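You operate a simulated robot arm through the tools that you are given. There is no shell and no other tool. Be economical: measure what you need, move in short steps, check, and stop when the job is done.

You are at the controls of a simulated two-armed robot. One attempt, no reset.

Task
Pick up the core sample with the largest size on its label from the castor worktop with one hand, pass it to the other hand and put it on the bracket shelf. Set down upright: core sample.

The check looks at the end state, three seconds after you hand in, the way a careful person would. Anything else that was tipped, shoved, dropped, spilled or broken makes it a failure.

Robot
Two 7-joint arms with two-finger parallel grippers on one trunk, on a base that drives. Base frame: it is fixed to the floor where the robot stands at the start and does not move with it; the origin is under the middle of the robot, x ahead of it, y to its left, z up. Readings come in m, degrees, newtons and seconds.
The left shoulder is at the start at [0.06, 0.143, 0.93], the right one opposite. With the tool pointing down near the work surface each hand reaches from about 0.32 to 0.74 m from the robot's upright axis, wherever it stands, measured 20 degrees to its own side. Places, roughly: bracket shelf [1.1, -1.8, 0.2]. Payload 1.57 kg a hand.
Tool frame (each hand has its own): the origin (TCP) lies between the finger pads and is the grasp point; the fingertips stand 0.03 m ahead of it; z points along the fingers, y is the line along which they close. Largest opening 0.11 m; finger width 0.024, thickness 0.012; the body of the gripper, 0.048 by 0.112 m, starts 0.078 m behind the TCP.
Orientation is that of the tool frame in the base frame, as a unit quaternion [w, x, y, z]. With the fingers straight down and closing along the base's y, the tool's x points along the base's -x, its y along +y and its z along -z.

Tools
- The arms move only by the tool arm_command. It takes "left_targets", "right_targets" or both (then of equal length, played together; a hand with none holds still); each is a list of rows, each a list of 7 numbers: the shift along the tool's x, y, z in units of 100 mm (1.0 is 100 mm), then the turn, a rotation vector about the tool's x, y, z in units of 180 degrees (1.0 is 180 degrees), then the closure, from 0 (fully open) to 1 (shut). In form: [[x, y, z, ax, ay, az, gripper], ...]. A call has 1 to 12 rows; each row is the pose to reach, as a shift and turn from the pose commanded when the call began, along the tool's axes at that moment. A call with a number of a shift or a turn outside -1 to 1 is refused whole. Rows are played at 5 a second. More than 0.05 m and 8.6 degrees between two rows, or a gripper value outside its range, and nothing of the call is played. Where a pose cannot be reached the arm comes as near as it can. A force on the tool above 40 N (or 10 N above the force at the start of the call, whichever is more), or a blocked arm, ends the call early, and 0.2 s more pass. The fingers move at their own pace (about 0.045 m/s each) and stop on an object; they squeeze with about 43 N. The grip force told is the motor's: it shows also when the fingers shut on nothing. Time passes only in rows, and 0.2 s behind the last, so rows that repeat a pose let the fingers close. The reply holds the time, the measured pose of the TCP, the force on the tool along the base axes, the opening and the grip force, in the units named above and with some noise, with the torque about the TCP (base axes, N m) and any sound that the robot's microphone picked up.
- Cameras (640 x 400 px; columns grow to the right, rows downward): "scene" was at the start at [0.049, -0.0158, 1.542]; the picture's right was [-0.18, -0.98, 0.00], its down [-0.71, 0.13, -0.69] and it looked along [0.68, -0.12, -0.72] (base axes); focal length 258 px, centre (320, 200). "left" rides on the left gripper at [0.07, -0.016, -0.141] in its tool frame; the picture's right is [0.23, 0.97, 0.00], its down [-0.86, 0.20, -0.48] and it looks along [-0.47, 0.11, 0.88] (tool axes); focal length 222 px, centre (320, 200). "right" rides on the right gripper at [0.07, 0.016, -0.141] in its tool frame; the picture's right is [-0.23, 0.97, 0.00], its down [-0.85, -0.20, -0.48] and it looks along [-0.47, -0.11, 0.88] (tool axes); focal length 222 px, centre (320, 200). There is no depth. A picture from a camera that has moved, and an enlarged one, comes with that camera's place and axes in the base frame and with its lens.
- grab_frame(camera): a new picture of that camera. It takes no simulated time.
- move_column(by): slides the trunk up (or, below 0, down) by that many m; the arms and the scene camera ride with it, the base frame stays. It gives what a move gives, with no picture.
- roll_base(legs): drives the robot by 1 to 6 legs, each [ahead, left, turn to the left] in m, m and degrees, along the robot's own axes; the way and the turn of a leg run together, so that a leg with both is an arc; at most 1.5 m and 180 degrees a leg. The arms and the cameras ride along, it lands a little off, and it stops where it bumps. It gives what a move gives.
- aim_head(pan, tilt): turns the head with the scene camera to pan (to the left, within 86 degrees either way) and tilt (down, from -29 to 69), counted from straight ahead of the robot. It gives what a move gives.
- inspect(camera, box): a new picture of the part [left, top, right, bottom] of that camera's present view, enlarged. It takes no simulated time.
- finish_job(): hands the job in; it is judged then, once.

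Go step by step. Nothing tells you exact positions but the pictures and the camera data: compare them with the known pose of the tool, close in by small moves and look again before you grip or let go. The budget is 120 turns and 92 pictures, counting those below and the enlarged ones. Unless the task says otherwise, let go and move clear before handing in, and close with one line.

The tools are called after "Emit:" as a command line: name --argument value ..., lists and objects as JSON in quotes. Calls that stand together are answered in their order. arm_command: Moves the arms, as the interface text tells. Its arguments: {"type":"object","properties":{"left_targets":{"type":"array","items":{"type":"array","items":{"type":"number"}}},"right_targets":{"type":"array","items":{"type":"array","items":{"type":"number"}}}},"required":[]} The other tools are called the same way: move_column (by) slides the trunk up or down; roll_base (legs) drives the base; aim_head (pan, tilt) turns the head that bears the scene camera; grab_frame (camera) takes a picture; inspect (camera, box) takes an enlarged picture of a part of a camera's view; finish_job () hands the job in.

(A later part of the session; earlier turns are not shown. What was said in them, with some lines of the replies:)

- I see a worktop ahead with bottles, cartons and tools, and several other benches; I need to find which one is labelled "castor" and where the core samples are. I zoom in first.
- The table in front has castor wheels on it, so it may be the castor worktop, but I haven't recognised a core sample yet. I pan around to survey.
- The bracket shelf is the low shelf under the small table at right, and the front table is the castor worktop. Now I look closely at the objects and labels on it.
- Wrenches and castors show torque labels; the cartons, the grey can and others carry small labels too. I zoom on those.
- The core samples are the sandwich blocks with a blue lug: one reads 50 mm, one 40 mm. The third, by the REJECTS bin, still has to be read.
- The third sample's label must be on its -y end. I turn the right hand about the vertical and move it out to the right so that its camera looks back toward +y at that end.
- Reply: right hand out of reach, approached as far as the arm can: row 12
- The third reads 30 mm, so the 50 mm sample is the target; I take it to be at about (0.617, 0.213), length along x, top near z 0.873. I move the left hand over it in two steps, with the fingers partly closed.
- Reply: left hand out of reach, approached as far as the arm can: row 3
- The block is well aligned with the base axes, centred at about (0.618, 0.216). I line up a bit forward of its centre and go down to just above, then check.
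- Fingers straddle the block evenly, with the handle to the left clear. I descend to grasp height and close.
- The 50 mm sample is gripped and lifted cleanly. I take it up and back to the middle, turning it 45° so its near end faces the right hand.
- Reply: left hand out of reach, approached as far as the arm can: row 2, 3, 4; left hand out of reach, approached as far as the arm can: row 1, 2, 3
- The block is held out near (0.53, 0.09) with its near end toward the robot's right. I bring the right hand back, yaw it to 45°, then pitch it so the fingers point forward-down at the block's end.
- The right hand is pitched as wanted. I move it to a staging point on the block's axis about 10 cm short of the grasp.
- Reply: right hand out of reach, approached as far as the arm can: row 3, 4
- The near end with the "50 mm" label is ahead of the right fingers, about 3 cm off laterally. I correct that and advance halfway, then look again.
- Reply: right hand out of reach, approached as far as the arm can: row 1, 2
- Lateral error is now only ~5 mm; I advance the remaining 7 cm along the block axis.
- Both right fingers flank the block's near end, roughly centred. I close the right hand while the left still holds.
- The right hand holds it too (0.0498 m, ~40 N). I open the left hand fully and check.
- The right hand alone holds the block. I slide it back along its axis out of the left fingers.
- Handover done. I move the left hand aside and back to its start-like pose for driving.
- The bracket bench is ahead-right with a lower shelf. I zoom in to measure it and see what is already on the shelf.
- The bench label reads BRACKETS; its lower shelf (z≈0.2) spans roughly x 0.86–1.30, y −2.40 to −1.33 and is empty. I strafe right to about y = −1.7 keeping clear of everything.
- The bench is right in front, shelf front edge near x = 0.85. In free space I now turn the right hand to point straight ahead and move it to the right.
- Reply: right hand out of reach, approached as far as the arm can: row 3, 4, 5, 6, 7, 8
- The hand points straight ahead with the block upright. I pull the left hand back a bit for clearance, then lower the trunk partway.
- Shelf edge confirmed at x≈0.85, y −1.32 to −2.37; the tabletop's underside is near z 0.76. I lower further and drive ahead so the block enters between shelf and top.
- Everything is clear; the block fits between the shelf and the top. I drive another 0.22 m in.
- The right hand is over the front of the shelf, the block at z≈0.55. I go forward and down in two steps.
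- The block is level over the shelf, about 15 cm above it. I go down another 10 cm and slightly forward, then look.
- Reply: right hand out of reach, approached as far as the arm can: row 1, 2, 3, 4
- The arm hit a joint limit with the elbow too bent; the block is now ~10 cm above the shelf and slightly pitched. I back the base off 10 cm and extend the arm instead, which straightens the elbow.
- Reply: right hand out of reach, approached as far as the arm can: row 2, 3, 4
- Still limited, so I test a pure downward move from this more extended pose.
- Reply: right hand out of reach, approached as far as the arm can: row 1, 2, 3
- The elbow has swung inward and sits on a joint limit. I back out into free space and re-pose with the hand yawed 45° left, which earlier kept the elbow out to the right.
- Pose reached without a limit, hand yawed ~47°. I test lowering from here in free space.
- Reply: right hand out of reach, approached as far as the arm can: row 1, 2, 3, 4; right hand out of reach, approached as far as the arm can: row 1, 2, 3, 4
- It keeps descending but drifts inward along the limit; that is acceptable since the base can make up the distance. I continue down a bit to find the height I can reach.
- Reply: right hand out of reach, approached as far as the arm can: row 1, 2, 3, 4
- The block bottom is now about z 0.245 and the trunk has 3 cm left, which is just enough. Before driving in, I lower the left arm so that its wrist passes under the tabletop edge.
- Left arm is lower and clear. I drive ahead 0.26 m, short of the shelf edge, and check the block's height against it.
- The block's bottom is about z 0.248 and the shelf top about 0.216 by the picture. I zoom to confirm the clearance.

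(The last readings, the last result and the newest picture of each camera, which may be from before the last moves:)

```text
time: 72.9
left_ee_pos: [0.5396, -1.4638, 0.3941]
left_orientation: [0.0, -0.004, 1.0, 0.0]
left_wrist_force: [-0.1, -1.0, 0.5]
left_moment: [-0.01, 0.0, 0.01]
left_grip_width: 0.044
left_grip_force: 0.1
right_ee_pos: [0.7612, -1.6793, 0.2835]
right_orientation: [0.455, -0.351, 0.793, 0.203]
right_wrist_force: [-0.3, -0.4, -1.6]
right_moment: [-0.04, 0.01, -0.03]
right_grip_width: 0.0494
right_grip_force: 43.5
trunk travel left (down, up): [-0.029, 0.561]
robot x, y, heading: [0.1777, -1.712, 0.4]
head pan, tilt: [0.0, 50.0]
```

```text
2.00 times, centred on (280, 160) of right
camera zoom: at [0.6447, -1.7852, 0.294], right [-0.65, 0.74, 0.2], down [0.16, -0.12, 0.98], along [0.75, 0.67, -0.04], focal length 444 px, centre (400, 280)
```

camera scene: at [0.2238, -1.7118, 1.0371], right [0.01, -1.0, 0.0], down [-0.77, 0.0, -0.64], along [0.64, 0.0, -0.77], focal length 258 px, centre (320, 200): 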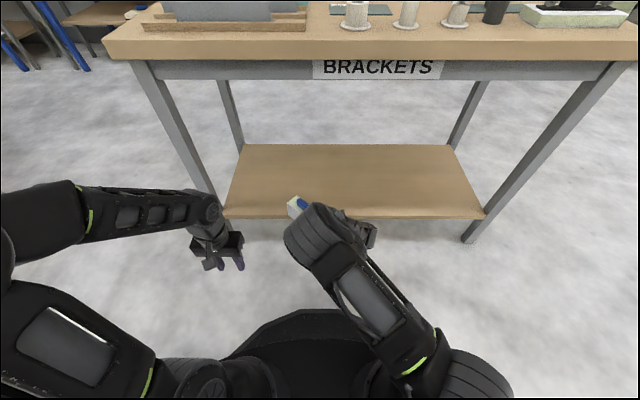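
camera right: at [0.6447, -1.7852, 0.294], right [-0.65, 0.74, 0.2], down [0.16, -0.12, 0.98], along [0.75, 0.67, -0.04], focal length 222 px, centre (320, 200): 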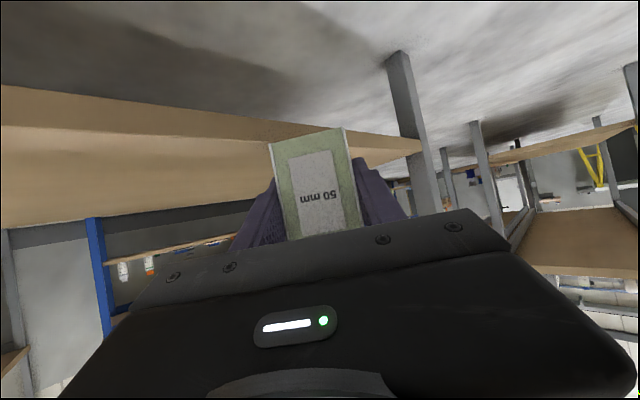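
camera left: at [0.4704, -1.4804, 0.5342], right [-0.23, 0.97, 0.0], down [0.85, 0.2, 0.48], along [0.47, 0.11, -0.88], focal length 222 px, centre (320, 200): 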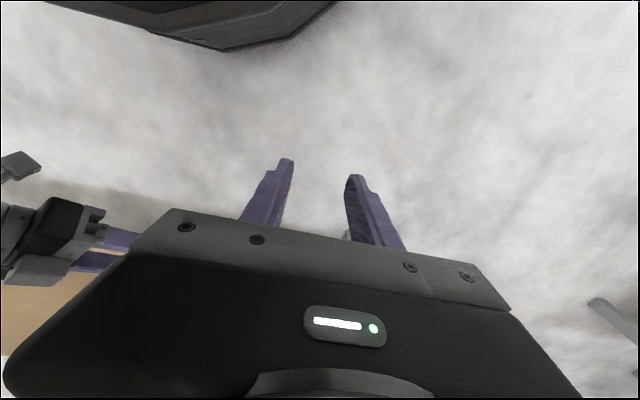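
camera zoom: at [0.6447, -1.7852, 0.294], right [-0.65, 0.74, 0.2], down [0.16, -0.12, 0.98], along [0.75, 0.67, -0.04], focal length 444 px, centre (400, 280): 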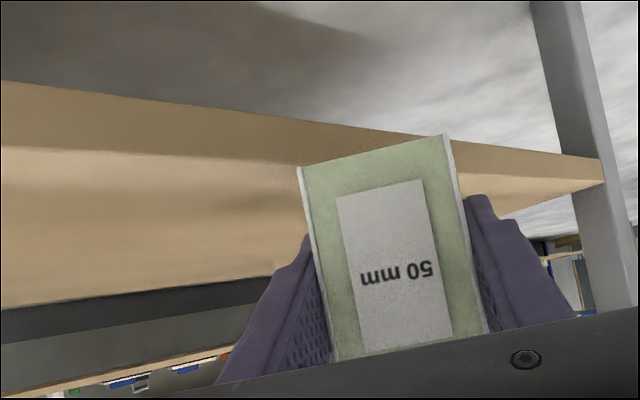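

Clearance is about 3 cm. I drive in 0.20 m so the block is well over the shelf.

Emit:
roll_base --legs '[[0.2, 0, 0]]'

Emit:
grab_frame --camera "scene"

Emit:
grab_frame --camera "right"

```text
time: 74.5
left_ee_pos: [0.7472, -1.463, 0.3938]
left_orientation: [0.0, -0.003, 1.0, 0.0]
left_wrist_force: [1.0, 0.8, 0.2]
left_moment: [0.03, 0.0, 0.01]
left_grip_width: 0.0441
left_grip_force: 0.0
right_ee_pos: [0.969, -1.679, 0.2821]
right_orientation: [0.456, -0.351, 0.792, 0.203]
right_wrist_force: [0.3, -0.8, -1.4]
right_moment: [-0.06, 0.04, -0.02]
right_grip_width: 0.0492
right_grip_force: 42.7
trunk travel left (down, up): [-0.029, 0.561]
robot x, y, heading: [0.3853, -1.7125, 0.2]
head pan, tilt: [0.0, 50.0]
```

```text
28 pictures are left
camera scene: at [0.4307, -1.7109, 1.0371], right [0.0, -1.0, 0.0], down [-0.77, 0.0, -0.64], along [0.64, 0.0, -0.77], focal length 258 px, centre (320, 200)
```

scene: 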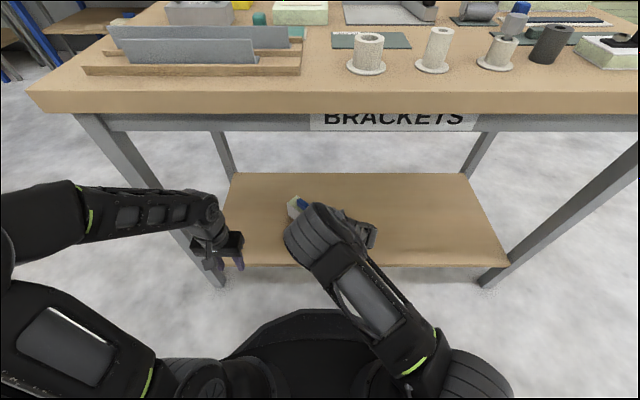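

```text
27 pictures are left
camera right: at [0.8515, -1.7851, 0.294], right [-0.65, 0.74, 0.2], down [0.16, -0.12, 0.98], along [0.75, 0.66, -0.04], focal length 222 px, centre (320, 200)
```

right: 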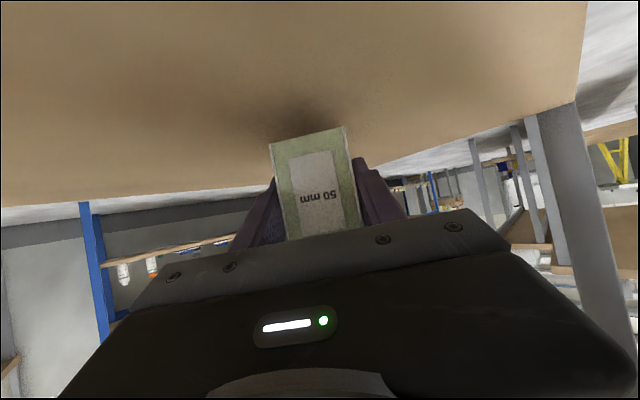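

The block hangs about 3 cm above the shelf, well inside the edge, upright. I lower the trunk 2.5 cm and look.

Emit:
move_column --by -0.025

Emit:
inspect --camera "right" --box '[160, 60, 480, 260]'

```text
time: 75.2
left_ee_pos: [0.7472, -1.4624, 0.3671]
left_orientation: [0.0, -0.002, 1.0, -0.001]
left_wrist_force: [-0.5, 0.2, 0.9]
left_moment: [-0.03, 0.0, 0.02]
left_grip_width: 0.0438
left_grip_force: 0.1
right_ee_pos: [0.9678, -1.6802, 0.2583]
right_orientation: [0.455, -0.351, 0.793, 0.203]
right_wrist_force: [0.1, -0.1, -1.4]
right_moment: [-0.08, 0.03, -0.02]
right_grip_width: 0.0494
right_grip_force: 42.3
trunk travel left (down, up): [-0.004, 0.586]
robot x, y, heading: [0.3812, -1.7104, 0.3]
head pan, tilt: [0.0, 50.0]
```

```text
2.00 times, centred on (320, 160) of right
camera zoom: at [0.8514, -1.7851, 0.2689], right [-0.65, 0.74, 0.2], down [0.16, -0.12, 0.98], along [0.75, 0.66, -0.04], focal length 444 px, centre (320, 280)
```

zoom: 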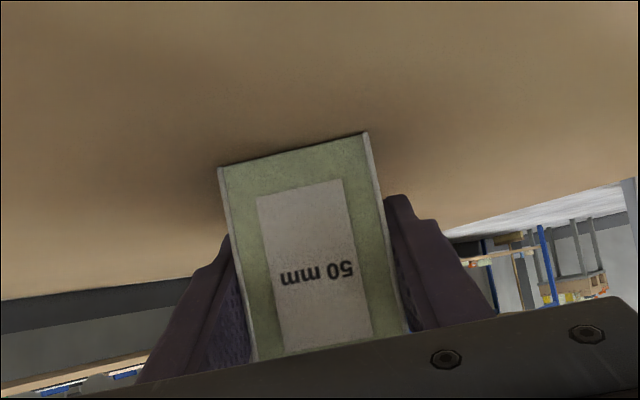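

The bottom is within roughly a centimetre of the shelf. I lower with the arm in small steps watching the force.

Emit:
arm_command --right_targets '[[0.04, 0, 0.025, 0, 0, 0, 1], [0.08, 0, 0.05, 0, 0, 0, 1], [0.12, 0, 0.07, 0, 0, 0, 1], [0.12, 0, 0.07, 0, 0, 0, 1]]'

Emit:
inspect --camera "right" --box '[160, 60, 480, 260]'

```text
time: 76.2
left_ee_pos: [0.7463, -1.4644, 0.3706]
left_orientation: [0.0, -0.002, 1.0, 0.0]
left_wrist_force: [0.2, -0.7, -0.1]
left_moment: [-0.04, 0.03, 0.01]
left_grip_width: 0.0437
left_grip_force: 0.0
right_ee_pos: [0.9663, -1.6753, 0.2573]
right_orientation: [0.46, -0.35, 0.79, 0.203]
right_wrist_force: [10.3, -4.7, 31.2]
right_moment: [-0.44, 0.31, 0.13]
right_grip_width: 0.0498
right_grip_force: 42.7
right hand out of reach, approached as far as the arm can: row 1, 2, 3, 4
trunk travel left (down, up): [-0.004, 0.586]
robot x, y, heading: [0.3823, -1.7083, 0.1]
head pan, tilt: [0.0, 50.0]
```

```text
2.00 times, centred on (320, 160) of right
camera zoom: at [0.8476, -1.7806, 0.2663], right [-0.65, 0.74, 0.19], down [0.15, -0.13, 0.98], along [0.75, 0.66, -0.03], focal length 444 px, centre (320, 280)
```

zoom: 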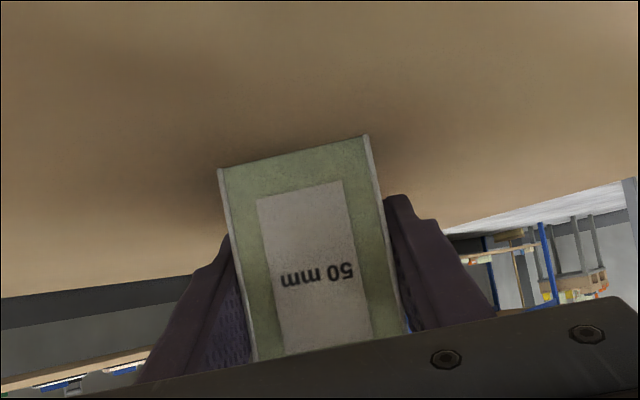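

Contact: the near bottom edge carries the load, so the block is pitched nose-up by about a degree. I ease up a few millimetres and pitch the hand slightly down to level it.

Emit:
arm_command --right_targets '[[-0.03, 0, -0.015, 0, 0.003, 0, 1], [-0.03, 0, -0.015, 0, 0.007, 0, 1], [-0.03, 0, -0.015, 0, 0.007, 0, 1]]'

```text
time: 77.0
left_ee_pos: [0.7462, -1.4635, 0.3695]
left_orientation: [0.001, -0.001, 1.0, -0.001]
left_wrist_force: [-0.7, 0.2, 0.3]
left_moment: [-0.01, 0.01, 0.01]
left_grip_width: 0.0441
left_grip_force: 0.1
right_ee_pos: [0.962, -1.6739, 0.255]
right_orientation: [0.447, -0.354, 0.797, 0.2]
right_wrist_force: [4.4, 2.4, 13.2]
right_moment: [0.85, -1.02, -0.1]
right_grip_width: 0.0496
right_grip_force: 42.8
trunk travel left (down, up): [-0.004, 0.586]
robot x, y, heading: [0.3843, -1.7083, 0.1]
head pan, tilt: [0.0, 50.0]
```

Now the far edge carries it, so level lies between; I go back half of that tilt.

Emit:
arm_command --right_targets '[[0, 0, 0, 0, -0.003, 0, 1], [0, 0, 0, 0, -0.003, 0, 1]]'

Emit:
inspect --camera "right" --box '[160, 60, 480, 260]'

```text
time: 77.7
left_ee_pos: [0.7472, -1.4638, 0.3691]
left_orientation: [0.001, -0.002, 1.0, 0.0]
left_wrist_force: [-0.9, 1.4, 0.4]
left_moment: [0.01, 0.01, 0.0]
left_grip_width: 0.044
left_grip_force: 0.1
right_ee_pos: [0.9619, -1.6745, 0.2551]
right_orientation: [0.45, -0.354, 0.795, 0.201]
right_wrist_force: [0.5, 2.6, 17.8]
right_moment: [-0.27, 0.14, -0.01]
right_grip_width: 0.0495
right_grip_force: 42.4
trunk travel left (down, up): [-0.004, 0.586]
robot x, y, heading: [0.3824, -1.7078, 0.4]
head pan, tilt: [0.0, 50.0]
```

```text
2.00 times, centred on (320, 160) of right
camera zoom: at [0.8449, -1.7809, 0.2686], right [-0.65, 0.74, 0.2], down [0.17, -0.11, 0.98], along [0.75, 0.66, -0.05], focal length 444 px, centre (320, 280)
```

zoom: 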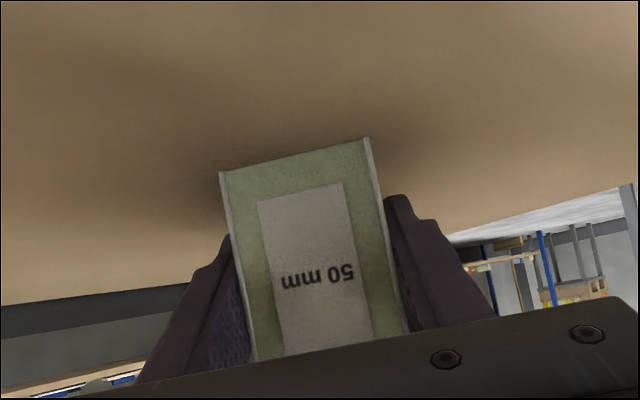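

The load is now centred under the block (moments near zero), so it sits flat. I ease the pressure and open the fingers gradually.

Emit:
arm_command --right_targets '[[-0.015, 0, -0.01, 0, 0, 0, 1], [-0.015, 0, -0.01, 0, 0, 0, 0.5], [-0.015, 0, -0.01, 0, 0, 0, 0.4], [-0.015, 0, -0.01, 0, 0, 0, 0.2], [-0.015, 0, -0.01, 0, 0, 0, 0.0], [-0.015, 0, -0.01, 0, 0, 0, 0.0], [-0.015, 0, -0.01, 0, 0, 0, 0.0]]'

Emit:
grab_frame --camera "right"

```text
time: 79.2
left_ee_pos: [0.7466, -1.4634, 0.3695]
left_orientation: [0.0, -0.002, 1.0, 0.0]
left_wrist_force: [0.3, 0.2, 0.1]
left_moment: [0.01, 0.02, -0.02]
left_grip_width: 0.0439
left_grip_force: 0.0
right_ee_pos: [0.9629, -1.6758, 0.257]
right_orientation: [0.45, -0.353, 0.795, 0.201]
right_wrist_force: [0.3, 0.7, 0.2]
right_moment: [0.02, 0.01, -0.02]
right_grip_width: 0.1101
right_grip_force: 0.0
trunk travel left (down, up): [-0.004, 0.586]
robot x, y, heading: [0.3801, -1.7092, -0.0]
head pan, tilt: [0.0, 50.0]
```

```text
23 pictures are left
camera right: at [0.8458, -1.7813, 0.2703], right [-0.64, 0.74, 0.2], down [0.17, -0.11, 0.98], along [0.75, 0.66, -0.05], focal length 222 px, centre (320, 200)
```

right: 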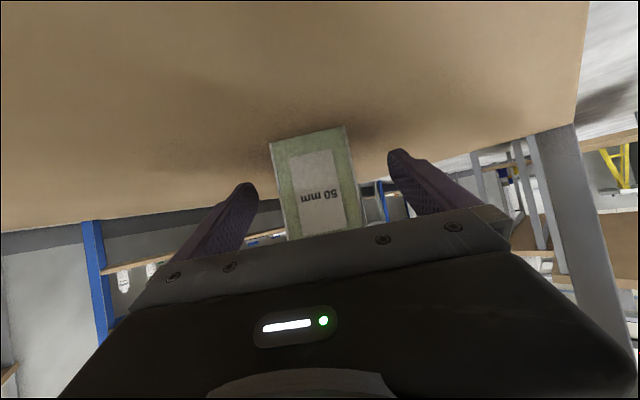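

Released and the sample stands. I withdraw along the finger direction with the base (diagonally back-right), then look.

Emit:
roll_base --legs '[[-0.1, -0.107, 0], [-0.2, 0, 0]]'

Emit:
grab_frame --camera "scene"

Emit:
grab_frame --camera "right"

```text
time: 81.8
left_ee_pos: [0.4445, -1.5721, 0.3694]
left_orientation: [-0.001, -0.004, 1.0, 0.0]
left_wrist_force: [0.9, 0.0, 0.5]
left_moment: [-0.06, 0.02, -0.02]
left_grip_width: 0.044
left_grip_force: 0.1
right_ee_pos: [0.6609, -1.7856, 0.2568]
right_orientation: [0.451, -0.354, 0.794, 0.202]
right_wrist_force: [0.9, 0.1, -0.9]
right_moment: [-0.01, 0.0, 0.0]
right_grip_width: 0.1101
right_grip_force: 0.0
trunk travel left (down, up): [-0.004, 0.586]
robot x, y, heading: [0.0842, -1.8188, 0.6]
head pan, tilt: [0.0, 50.0]
```

```text
22 pictures are left
camera scene: at [0.1294, -1.8222, 1.0121], right [0.01, -1.0, 0.0], down [-0.77, -0.01, -0.64], along [0.64, 0.01, -0.77], focal length 258 px, centre (320, 200)
```

scene: 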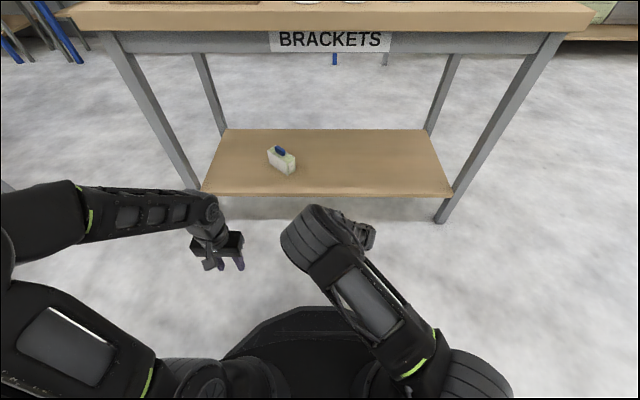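

```text
21 pictures are left
camera right: at [0.5448, -1.8908, 0.2703], right [-0.65, 0.74, 0.2], down [0.17, -0.11, 0.98], along [0.74, 0.67, -0.05], focal length 222 px, centre (320, 200)
```

right: 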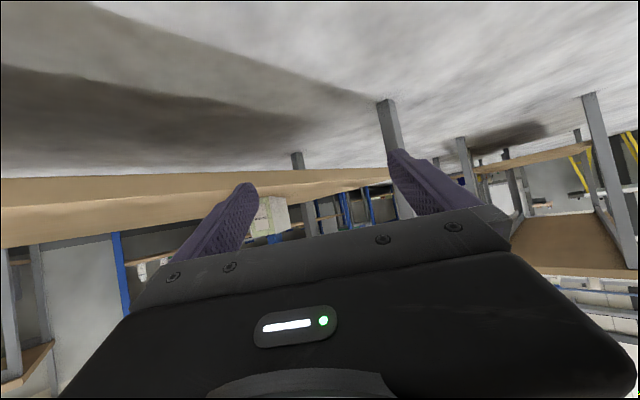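

The sample stands upright on the bracket shelf, both hands are clear of it, and nothing else has moved in what I can see, so I hand in.

Emit:
inspect --camera "scene" --box '[220, 120, 380, 200]'

Emit:
finish_job

```text
4.00 times, centred on (300, 160) of scene
camera zoom: at [0.1294, -1.8222, 1.0121], right [0.01, -1.0, 0.0], down [-0.77, -0.01, -0.64], along [0.64, 0.01, -0.77], focal length 1030 px, centre (400, 360)
```

zoom: 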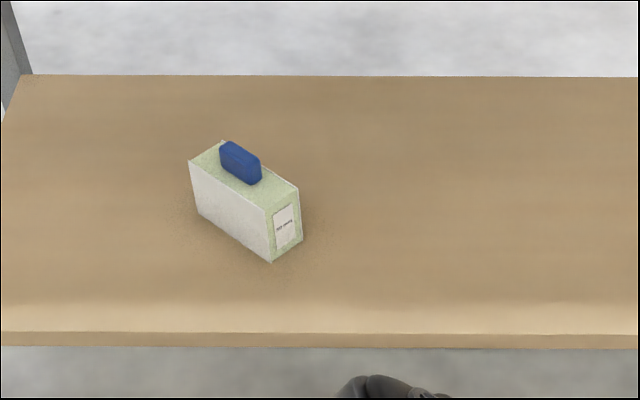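

```text
The job is handed in.
```

The 50 mm core sample, the largest of the three (the others read 30 mm and 40 mm), went from the left hand to the right hand and now stands upright on the bracket shelf, with both hands clear of it.
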